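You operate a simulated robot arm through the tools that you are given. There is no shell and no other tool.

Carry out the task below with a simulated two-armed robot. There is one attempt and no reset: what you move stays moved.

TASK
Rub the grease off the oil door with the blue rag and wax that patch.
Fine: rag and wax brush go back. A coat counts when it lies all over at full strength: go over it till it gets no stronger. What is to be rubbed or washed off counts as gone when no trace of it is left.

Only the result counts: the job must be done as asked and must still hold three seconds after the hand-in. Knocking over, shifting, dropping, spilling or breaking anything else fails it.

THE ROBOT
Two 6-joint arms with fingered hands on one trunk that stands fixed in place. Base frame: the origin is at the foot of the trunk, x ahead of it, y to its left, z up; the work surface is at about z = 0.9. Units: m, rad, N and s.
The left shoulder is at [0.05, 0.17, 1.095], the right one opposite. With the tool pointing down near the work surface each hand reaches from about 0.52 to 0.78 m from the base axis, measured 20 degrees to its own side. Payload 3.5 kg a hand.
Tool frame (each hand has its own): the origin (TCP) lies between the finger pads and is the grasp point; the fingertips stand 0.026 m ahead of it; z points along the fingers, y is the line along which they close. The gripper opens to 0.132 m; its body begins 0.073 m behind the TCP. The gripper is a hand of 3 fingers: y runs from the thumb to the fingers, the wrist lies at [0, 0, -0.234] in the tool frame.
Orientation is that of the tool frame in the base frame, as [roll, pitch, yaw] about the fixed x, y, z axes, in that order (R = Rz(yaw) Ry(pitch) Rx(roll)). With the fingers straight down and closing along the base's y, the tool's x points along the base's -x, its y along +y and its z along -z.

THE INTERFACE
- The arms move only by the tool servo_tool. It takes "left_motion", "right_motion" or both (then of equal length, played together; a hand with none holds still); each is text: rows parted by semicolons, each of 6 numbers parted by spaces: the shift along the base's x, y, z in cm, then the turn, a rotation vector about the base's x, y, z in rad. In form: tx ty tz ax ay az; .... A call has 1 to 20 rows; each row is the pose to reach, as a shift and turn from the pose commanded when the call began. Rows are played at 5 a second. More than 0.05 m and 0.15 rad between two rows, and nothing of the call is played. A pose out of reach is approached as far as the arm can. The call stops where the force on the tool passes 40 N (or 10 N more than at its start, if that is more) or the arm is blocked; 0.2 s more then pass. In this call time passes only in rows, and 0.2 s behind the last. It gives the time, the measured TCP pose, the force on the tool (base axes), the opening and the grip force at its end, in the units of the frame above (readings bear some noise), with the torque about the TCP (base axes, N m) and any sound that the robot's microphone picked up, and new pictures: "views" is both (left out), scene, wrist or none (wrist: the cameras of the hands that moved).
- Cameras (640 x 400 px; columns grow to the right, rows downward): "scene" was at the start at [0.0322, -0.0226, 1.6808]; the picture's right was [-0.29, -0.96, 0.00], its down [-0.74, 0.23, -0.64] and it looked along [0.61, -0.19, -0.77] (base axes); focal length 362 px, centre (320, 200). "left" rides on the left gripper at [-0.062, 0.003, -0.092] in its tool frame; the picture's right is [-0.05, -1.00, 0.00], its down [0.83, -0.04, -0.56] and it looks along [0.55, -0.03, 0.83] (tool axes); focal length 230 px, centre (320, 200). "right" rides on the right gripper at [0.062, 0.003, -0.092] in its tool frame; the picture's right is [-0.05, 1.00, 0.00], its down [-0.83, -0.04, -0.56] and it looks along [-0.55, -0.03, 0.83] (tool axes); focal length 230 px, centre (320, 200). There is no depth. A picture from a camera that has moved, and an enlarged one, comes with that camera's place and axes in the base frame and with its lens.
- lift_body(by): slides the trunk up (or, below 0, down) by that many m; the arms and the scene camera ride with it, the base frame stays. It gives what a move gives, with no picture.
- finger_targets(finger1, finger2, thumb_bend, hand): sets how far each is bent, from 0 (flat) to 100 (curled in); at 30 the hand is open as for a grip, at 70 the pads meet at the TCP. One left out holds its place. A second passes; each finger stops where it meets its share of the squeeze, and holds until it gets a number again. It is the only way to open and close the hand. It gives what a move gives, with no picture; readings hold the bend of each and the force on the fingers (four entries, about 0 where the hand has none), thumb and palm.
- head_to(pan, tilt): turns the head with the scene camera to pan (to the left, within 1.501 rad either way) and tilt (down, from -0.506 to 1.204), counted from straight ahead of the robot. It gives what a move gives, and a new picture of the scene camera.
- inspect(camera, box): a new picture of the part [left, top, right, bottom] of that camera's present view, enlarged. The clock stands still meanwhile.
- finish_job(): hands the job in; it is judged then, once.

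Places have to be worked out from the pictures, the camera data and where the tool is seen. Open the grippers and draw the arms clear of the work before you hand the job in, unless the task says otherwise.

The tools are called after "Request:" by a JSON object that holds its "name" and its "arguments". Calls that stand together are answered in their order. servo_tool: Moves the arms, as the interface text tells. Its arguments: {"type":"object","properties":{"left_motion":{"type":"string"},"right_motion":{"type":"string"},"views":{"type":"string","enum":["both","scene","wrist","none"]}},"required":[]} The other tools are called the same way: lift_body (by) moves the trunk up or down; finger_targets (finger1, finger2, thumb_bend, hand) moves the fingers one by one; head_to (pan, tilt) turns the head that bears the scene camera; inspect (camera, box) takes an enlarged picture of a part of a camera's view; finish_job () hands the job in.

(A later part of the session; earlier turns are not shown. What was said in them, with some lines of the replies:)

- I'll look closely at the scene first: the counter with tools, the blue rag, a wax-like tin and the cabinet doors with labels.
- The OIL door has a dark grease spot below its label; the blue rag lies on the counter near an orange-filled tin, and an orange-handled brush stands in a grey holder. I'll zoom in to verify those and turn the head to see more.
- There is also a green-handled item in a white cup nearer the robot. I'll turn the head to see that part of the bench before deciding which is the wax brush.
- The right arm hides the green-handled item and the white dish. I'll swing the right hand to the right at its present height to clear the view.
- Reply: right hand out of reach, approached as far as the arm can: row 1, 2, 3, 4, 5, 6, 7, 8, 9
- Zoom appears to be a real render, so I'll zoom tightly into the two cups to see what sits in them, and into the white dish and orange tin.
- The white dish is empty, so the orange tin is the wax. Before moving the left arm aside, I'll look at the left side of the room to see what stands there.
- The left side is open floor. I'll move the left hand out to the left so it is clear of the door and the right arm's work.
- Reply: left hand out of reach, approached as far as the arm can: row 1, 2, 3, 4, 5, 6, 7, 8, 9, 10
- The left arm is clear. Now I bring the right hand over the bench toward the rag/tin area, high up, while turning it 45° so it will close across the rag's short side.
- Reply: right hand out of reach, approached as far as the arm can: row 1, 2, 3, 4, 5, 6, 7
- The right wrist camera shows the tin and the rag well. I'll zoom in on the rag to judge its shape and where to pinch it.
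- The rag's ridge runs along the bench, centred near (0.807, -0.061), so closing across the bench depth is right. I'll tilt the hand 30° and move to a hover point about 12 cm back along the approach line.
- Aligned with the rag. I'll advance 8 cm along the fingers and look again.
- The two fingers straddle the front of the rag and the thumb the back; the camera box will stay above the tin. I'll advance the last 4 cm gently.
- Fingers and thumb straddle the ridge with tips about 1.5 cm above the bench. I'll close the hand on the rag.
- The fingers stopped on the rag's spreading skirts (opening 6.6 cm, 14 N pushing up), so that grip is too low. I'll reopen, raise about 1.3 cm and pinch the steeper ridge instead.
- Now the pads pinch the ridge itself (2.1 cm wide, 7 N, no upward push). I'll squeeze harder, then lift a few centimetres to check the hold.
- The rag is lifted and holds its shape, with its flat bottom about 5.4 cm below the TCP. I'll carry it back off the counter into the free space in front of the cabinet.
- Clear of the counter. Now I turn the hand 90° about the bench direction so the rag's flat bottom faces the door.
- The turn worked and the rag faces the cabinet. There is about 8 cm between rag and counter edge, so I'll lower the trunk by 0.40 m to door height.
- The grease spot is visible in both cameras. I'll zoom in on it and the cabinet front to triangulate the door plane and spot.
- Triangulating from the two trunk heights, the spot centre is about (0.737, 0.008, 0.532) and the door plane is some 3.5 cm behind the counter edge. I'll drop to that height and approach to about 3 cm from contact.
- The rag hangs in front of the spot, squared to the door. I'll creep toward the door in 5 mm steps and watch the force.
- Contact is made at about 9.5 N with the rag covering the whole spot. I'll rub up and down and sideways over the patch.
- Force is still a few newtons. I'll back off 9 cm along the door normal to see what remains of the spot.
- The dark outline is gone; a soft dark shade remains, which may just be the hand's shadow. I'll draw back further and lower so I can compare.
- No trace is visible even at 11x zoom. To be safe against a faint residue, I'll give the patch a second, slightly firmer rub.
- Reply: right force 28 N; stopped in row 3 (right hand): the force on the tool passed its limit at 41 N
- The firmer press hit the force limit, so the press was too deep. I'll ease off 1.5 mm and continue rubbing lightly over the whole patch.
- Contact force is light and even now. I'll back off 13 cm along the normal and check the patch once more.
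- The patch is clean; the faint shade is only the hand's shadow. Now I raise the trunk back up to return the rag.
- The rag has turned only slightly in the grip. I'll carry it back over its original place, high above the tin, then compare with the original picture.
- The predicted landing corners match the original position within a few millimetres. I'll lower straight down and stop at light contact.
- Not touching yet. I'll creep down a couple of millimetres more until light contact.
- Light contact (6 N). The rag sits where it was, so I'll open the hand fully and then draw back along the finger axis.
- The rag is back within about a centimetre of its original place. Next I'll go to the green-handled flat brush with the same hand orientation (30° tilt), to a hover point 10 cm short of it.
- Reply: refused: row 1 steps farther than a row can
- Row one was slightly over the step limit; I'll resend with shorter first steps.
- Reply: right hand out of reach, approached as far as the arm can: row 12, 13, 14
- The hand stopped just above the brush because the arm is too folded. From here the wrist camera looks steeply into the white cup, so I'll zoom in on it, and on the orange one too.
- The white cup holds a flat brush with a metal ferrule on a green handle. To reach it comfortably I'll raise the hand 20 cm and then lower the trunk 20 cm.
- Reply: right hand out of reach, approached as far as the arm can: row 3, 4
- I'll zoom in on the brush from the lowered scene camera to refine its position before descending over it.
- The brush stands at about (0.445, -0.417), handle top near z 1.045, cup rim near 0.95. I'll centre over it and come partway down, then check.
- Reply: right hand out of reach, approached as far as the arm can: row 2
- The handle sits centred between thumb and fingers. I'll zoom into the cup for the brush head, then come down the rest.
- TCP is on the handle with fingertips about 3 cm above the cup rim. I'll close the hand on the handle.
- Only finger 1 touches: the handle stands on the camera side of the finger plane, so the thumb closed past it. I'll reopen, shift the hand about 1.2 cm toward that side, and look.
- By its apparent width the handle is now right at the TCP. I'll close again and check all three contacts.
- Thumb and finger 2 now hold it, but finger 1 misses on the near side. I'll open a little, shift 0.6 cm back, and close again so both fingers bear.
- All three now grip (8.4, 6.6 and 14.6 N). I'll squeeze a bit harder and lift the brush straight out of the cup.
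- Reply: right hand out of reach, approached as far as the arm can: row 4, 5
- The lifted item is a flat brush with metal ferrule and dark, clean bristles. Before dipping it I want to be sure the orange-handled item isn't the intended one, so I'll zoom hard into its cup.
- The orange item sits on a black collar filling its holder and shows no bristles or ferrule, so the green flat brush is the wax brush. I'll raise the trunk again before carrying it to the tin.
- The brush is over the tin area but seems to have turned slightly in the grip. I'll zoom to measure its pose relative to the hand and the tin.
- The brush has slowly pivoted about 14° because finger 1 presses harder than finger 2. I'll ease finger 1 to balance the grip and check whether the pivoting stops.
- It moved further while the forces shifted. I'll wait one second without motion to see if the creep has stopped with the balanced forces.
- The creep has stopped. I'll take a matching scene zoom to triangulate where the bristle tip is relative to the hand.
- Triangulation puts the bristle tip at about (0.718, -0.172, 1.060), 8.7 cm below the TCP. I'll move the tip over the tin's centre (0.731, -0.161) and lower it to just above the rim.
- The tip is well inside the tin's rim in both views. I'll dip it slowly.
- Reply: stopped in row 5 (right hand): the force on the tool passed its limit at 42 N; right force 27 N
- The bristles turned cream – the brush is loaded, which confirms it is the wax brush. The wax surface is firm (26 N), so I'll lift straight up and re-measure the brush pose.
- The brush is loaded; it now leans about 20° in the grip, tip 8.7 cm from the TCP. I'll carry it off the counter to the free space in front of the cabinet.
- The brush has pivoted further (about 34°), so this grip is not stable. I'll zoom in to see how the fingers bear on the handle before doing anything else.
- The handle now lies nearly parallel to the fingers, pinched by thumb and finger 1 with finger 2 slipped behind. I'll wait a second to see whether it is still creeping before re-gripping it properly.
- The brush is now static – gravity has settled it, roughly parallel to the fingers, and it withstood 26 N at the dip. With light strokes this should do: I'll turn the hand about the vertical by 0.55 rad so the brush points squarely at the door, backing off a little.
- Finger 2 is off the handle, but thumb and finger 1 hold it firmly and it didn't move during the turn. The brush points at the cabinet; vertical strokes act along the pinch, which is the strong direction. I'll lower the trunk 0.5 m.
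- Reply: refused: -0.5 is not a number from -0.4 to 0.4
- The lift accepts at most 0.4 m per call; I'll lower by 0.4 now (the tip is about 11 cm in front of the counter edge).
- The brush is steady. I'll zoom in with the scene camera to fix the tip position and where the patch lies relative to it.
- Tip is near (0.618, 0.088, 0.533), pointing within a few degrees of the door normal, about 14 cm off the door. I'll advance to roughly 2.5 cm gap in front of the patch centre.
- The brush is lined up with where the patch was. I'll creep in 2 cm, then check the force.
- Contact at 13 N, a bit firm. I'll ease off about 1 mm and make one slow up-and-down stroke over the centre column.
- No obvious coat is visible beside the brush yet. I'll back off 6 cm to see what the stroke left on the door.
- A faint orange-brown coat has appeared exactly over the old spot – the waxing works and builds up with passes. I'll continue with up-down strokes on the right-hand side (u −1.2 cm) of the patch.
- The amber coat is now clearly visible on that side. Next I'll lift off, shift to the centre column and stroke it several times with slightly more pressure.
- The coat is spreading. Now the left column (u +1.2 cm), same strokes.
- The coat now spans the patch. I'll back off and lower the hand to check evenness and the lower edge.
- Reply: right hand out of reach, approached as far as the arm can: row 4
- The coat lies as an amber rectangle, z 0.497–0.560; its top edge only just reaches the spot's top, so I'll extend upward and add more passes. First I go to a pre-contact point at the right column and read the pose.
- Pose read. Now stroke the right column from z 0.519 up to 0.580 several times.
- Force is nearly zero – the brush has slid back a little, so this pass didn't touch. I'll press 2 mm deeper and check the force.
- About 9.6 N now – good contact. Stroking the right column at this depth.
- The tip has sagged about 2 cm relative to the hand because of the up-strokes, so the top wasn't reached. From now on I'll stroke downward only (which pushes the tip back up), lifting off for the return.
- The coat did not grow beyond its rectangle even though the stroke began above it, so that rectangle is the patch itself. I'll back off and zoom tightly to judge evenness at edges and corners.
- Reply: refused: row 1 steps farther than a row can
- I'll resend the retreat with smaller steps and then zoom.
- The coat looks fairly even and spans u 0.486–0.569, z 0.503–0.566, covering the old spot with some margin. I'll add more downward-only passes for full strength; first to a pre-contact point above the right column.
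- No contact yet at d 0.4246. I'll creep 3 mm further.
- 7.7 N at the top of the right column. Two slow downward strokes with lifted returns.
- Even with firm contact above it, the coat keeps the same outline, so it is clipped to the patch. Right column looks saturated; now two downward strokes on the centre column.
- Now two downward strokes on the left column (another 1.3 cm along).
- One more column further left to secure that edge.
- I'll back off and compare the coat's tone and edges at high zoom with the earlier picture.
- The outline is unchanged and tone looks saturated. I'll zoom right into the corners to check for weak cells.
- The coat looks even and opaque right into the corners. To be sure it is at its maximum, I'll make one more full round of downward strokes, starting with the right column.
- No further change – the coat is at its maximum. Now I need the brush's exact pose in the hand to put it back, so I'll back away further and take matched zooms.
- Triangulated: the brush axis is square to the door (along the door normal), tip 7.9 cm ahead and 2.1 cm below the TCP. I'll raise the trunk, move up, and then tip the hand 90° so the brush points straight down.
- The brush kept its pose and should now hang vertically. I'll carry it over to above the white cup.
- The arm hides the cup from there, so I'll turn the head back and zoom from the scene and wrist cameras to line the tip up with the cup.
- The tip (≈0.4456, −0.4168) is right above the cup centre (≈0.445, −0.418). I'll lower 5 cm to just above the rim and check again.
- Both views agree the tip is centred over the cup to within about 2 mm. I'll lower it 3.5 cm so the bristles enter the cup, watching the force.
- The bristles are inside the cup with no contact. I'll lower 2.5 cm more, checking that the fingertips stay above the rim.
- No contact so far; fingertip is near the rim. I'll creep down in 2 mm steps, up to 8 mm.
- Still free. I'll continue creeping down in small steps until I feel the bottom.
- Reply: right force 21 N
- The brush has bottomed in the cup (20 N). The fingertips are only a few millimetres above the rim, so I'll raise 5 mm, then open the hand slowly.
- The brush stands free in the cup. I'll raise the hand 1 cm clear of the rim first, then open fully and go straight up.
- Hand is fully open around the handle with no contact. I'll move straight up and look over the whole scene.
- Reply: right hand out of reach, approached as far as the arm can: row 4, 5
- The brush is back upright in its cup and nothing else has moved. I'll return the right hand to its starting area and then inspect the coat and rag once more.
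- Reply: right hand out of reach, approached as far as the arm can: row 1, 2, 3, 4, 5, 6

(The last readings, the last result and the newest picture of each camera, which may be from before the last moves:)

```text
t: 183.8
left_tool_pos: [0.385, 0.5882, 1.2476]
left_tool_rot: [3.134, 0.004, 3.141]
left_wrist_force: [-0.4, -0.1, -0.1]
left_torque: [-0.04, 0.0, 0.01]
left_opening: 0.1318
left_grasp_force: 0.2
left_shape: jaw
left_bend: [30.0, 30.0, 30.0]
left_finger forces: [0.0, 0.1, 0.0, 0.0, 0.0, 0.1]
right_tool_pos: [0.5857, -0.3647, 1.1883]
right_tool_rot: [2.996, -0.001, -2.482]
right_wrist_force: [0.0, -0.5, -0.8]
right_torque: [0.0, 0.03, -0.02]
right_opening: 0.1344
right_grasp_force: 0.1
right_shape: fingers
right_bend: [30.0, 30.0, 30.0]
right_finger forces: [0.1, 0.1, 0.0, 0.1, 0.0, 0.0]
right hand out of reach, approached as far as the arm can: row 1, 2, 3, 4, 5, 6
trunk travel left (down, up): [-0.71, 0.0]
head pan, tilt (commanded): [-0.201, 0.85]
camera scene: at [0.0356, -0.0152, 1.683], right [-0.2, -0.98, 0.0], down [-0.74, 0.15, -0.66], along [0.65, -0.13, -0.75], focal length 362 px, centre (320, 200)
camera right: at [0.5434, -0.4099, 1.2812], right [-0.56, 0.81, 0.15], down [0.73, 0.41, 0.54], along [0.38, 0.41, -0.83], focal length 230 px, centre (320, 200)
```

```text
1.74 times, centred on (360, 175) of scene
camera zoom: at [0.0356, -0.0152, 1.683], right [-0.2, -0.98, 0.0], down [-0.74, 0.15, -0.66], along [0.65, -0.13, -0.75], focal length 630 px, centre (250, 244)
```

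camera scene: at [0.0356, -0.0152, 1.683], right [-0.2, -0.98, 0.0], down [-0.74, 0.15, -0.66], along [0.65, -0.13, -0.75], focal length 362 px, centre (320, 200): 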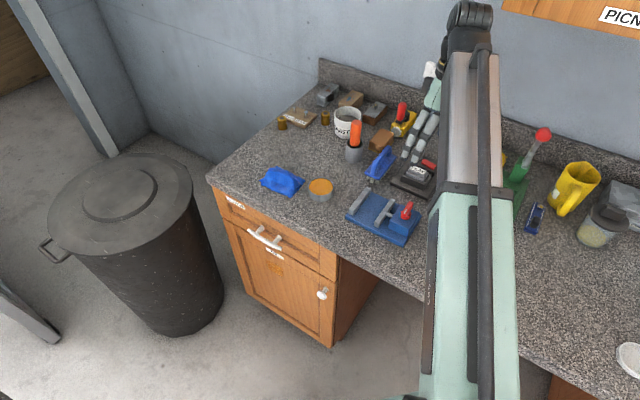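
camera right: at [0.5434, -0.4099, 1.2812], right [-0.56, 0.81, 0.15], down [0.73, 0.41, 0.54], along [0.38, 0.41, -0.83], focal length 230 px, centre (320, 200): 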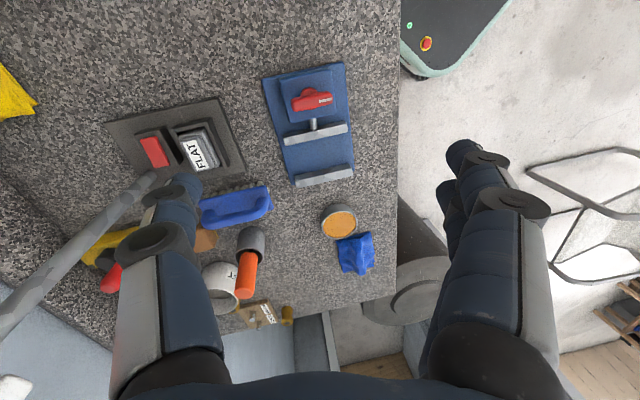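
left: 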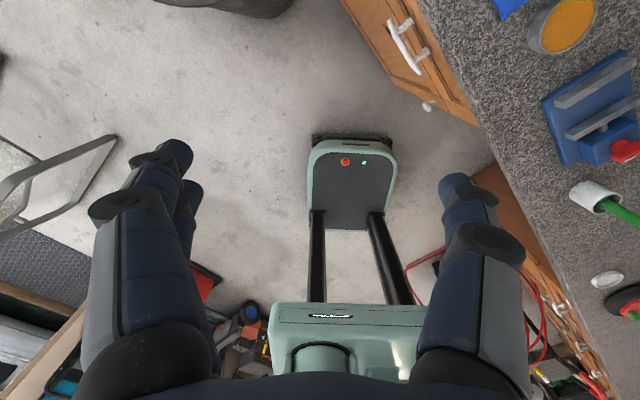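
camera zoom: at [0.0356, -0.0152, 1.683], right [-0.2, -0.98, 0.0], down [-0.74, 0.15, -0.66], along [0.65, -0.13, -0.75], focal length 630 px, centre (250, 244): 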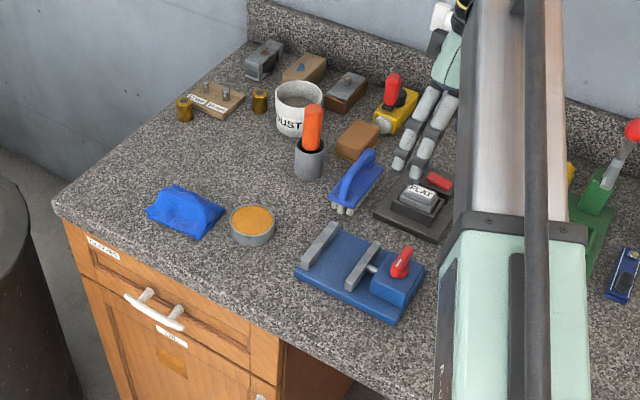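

Everything looks in order: spot waxed evenly, rag and brush home, nothing displaced. I'll draw the right hand a little further back and up, clear of the bench items, and take a last look.

Request:
{"name": "servo_tool", "arguments": {"right_motion": "-1.5 1.5 1 0 0 0; -3 3 2 0 0 0; -5 5 3.5 0 0 0", "views": "both"}}

Request:
{"name": "head_to", "arguments": {"pan": -0.298, "tilt": 0.878}}

Request:
{"name": "inspect", "arguments": {"camera": "scene", "box": [225, 140, 325, 203]}}

Request:
{"name": "inspect", "arguments": {"camera": "scene", "box": [220, 230, 300, 280]}}

Request:
{"name": "inspect", "arguments": {"camera": "scene", "box": [380, 170, 480, 270]}}

```text
t: 184.6
left_tool_pos: [0.3858, 0.5879, 1.2483]
left_tool_rot: [3.135, 0.008, -3.14]
left_wrist_force: [0.2, -0.1, 0.5]
left_torque: [0.0, -0.04, 0.0]
left_opening: 0.1318
left_grasp_force: 0.1
left_shape: jaw
left_bend: [30.0, 30.0, 30.0]
left_finger forces: [0.0, 0.0, 0.0, 0.0, 0.0, 0.1]
right_tool_pos: [0.5548, -0.3154, 1.1702]
right_tool_rot: [2.985, -0.004, -2.482]
right_wrist_force: [-0.1, 0.2, 0.5]
right_torque: [-0.02, 0.02, -0.01]
right_opening: 0.1342
right_grasp_force: 0.1
right_shape: fingers
right_bend: [30.0, 30.0, 30.0]
right_finger forces: [0.1, 0.1, 0.0, 0.1, 0.0, 0.0]
right hand out of reach, approached as far as the arm can: row 1, 2, 3
trunk travel left (down, up): [-0.71, 0.0]
head pan, tilt (commanded): [-0.201, 0.85]
camera scene: at [0.0351, -0.0151, 1.683], right [-0.2, -0.98, 0.0], down [-0.74, 0.15, -0.66], along [0.65, -0.13, -0.75], focal length 362 px, centre (320, 200)
camera right: at [0.5126, -0.3626, 1.2628], right [-0.56, 0.81, 0.16], down [0.74, 0.41, 0.54], along [0.37, 0.42, -0.83], focal length 230 px, centre (320, 200)
```

scene: 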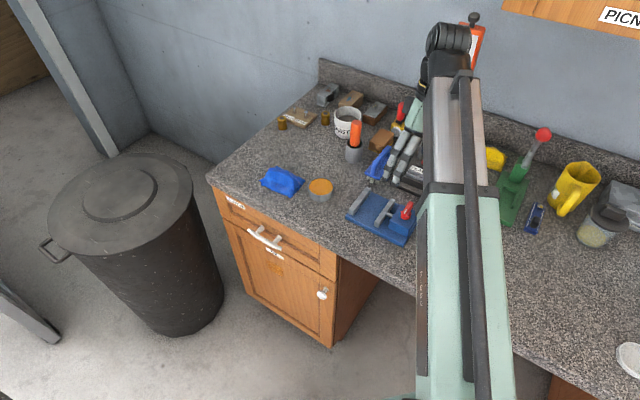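
right: 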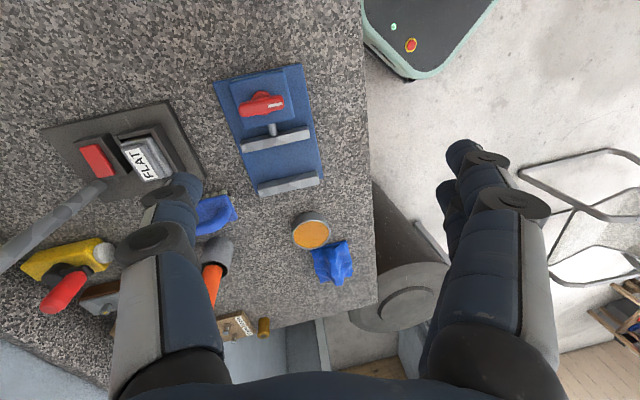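

```text
t: 185.3
left_tool_pos: [0.3856, 0.5873, 1.2484]
left_tool_rot: [3.135, 0.005, -3.141]
left_wrist_force: [0.8, 0.4, 0.2]
left_torque: [0.01, 0.02, 0.02]
left_opening: 0.1319
left_grasp_force: 0.1
left_shape: jaw
left_bend: [30.0, 30.0, 30.0]
left_finger forces: [0.1, 0.1, 0.0, 0.1, 0.0, 0.1]
right_tool_pos: [0.5551, -0.3154, 1.1702]
right_tool_rot: [2.984, -0.005, -2.481]
right_wrist_force: [-0.1, 0.3, 0.0]
right_torque: [-0.01, -0.01, -0.01]
right_opening: 0.1341
right_grasp_force: 0.0
right_shape: fingers
right_bend: [30.0, 30.0, 30.0]
right_finger forces: [0.0, 0.1, 0.0, 0.0, 0.0, 0.1]
trunk travel left (down, up): [-0.71, 0.0]
head pan, tilt (commanded): [-0.298, 0.878]
camera scene: at [0.0324, -0.0226, 1.6808], right [-0.29, -0.96, 0.0], down [-0.74, 0.23, -0.64], along [0.61, -0.19, -0.77], focal length 362 px, centre (320, 200)
```

scene: 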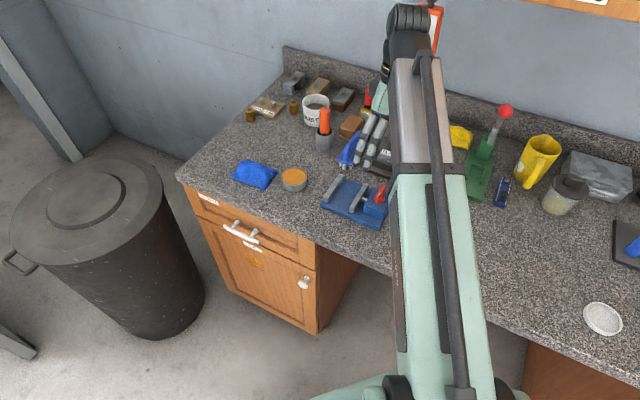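

```text
6.35 times, centred on (275, 172) of scene
camera zoom: at [0.0324, -0.0226, 1.6808], right [-0.29, -0.96, 0.0], down [-0.74, 0.23, -0.64], along [0.61, -0.19, -0.77], focal length 2299 px, centre (606, 381)
```

zoom: 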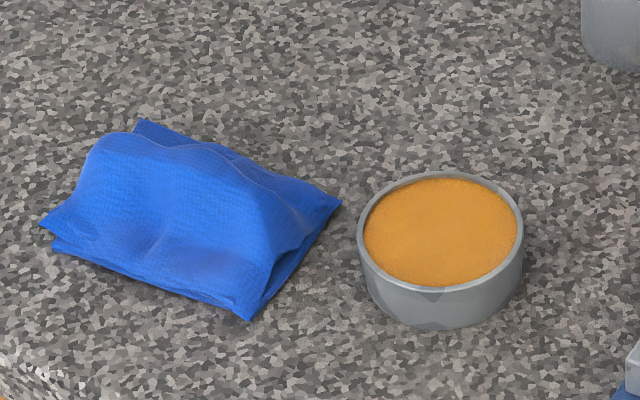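

```text
8.00 times, centred on (260, 255) of scene
camera zoom: at [0.0324, -0.0226, 1.6808], right [-0.29, -0.96, 0.0], down [-0.74, 0.23, -0.64], along [0.61, -0.19, -0.77], focal length 2896 px, centre (800, -240)
```

zoom: 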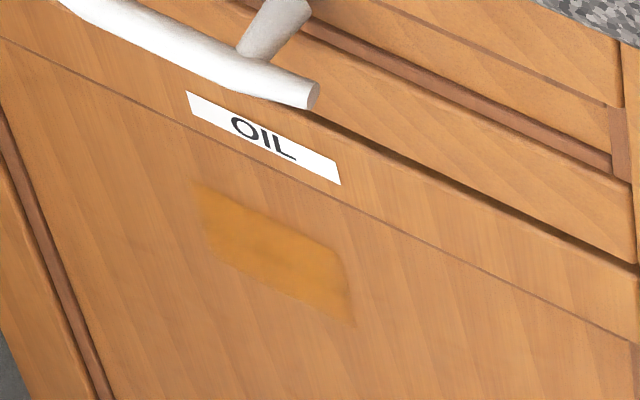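

```text
4.00 times, centred on (430, 220) of scene
camera zoom: at [0.0324, -0.0226, 1.6808], right [-0.29, -0.96, 0.0], down [-0.74, 0.23, -0.64], along [0.61, -0.19, -0.77], focal length 1448 px, centre (-120, 120)
```

zoom: 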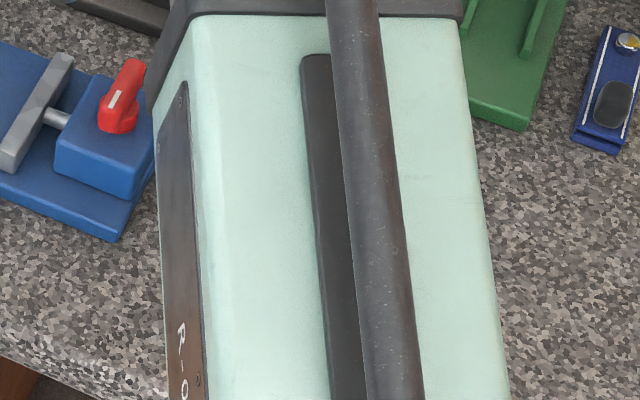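

The grease is gone and the patch carries an even, saturated wax coat. The rag lies within about 1 cm of its original place, the brush is back in its cup, both hands are open and clear, and nothing else has moved. I'm handing in the job.

Request:
{"name": "finish_job", "arguments": {}}

```text
The job is handed in.
```

I rubbed the grease off the oil door with the blue rag and waxed that patch. The job is handed in, and the judge's result hasn't come back.

- **Grease:** After two rubs there was no trace left, even at 11x zoom.
- **Wax:** The patch has an even amber coat that covers the whole spot. The last round of strokes made it no stronger.
- **Rag:** It is back on the counter, about 1 cm from where it lay.
- **Wax brush:** I used the green-handled flat brush, since it has bristles and took up wax from the orange tin. It is standing in its white cup again. It slipped in the grip while I was waxing but was never dropped.

I could see nothing else moved or knocked over. Both hands are open and clear of the work.
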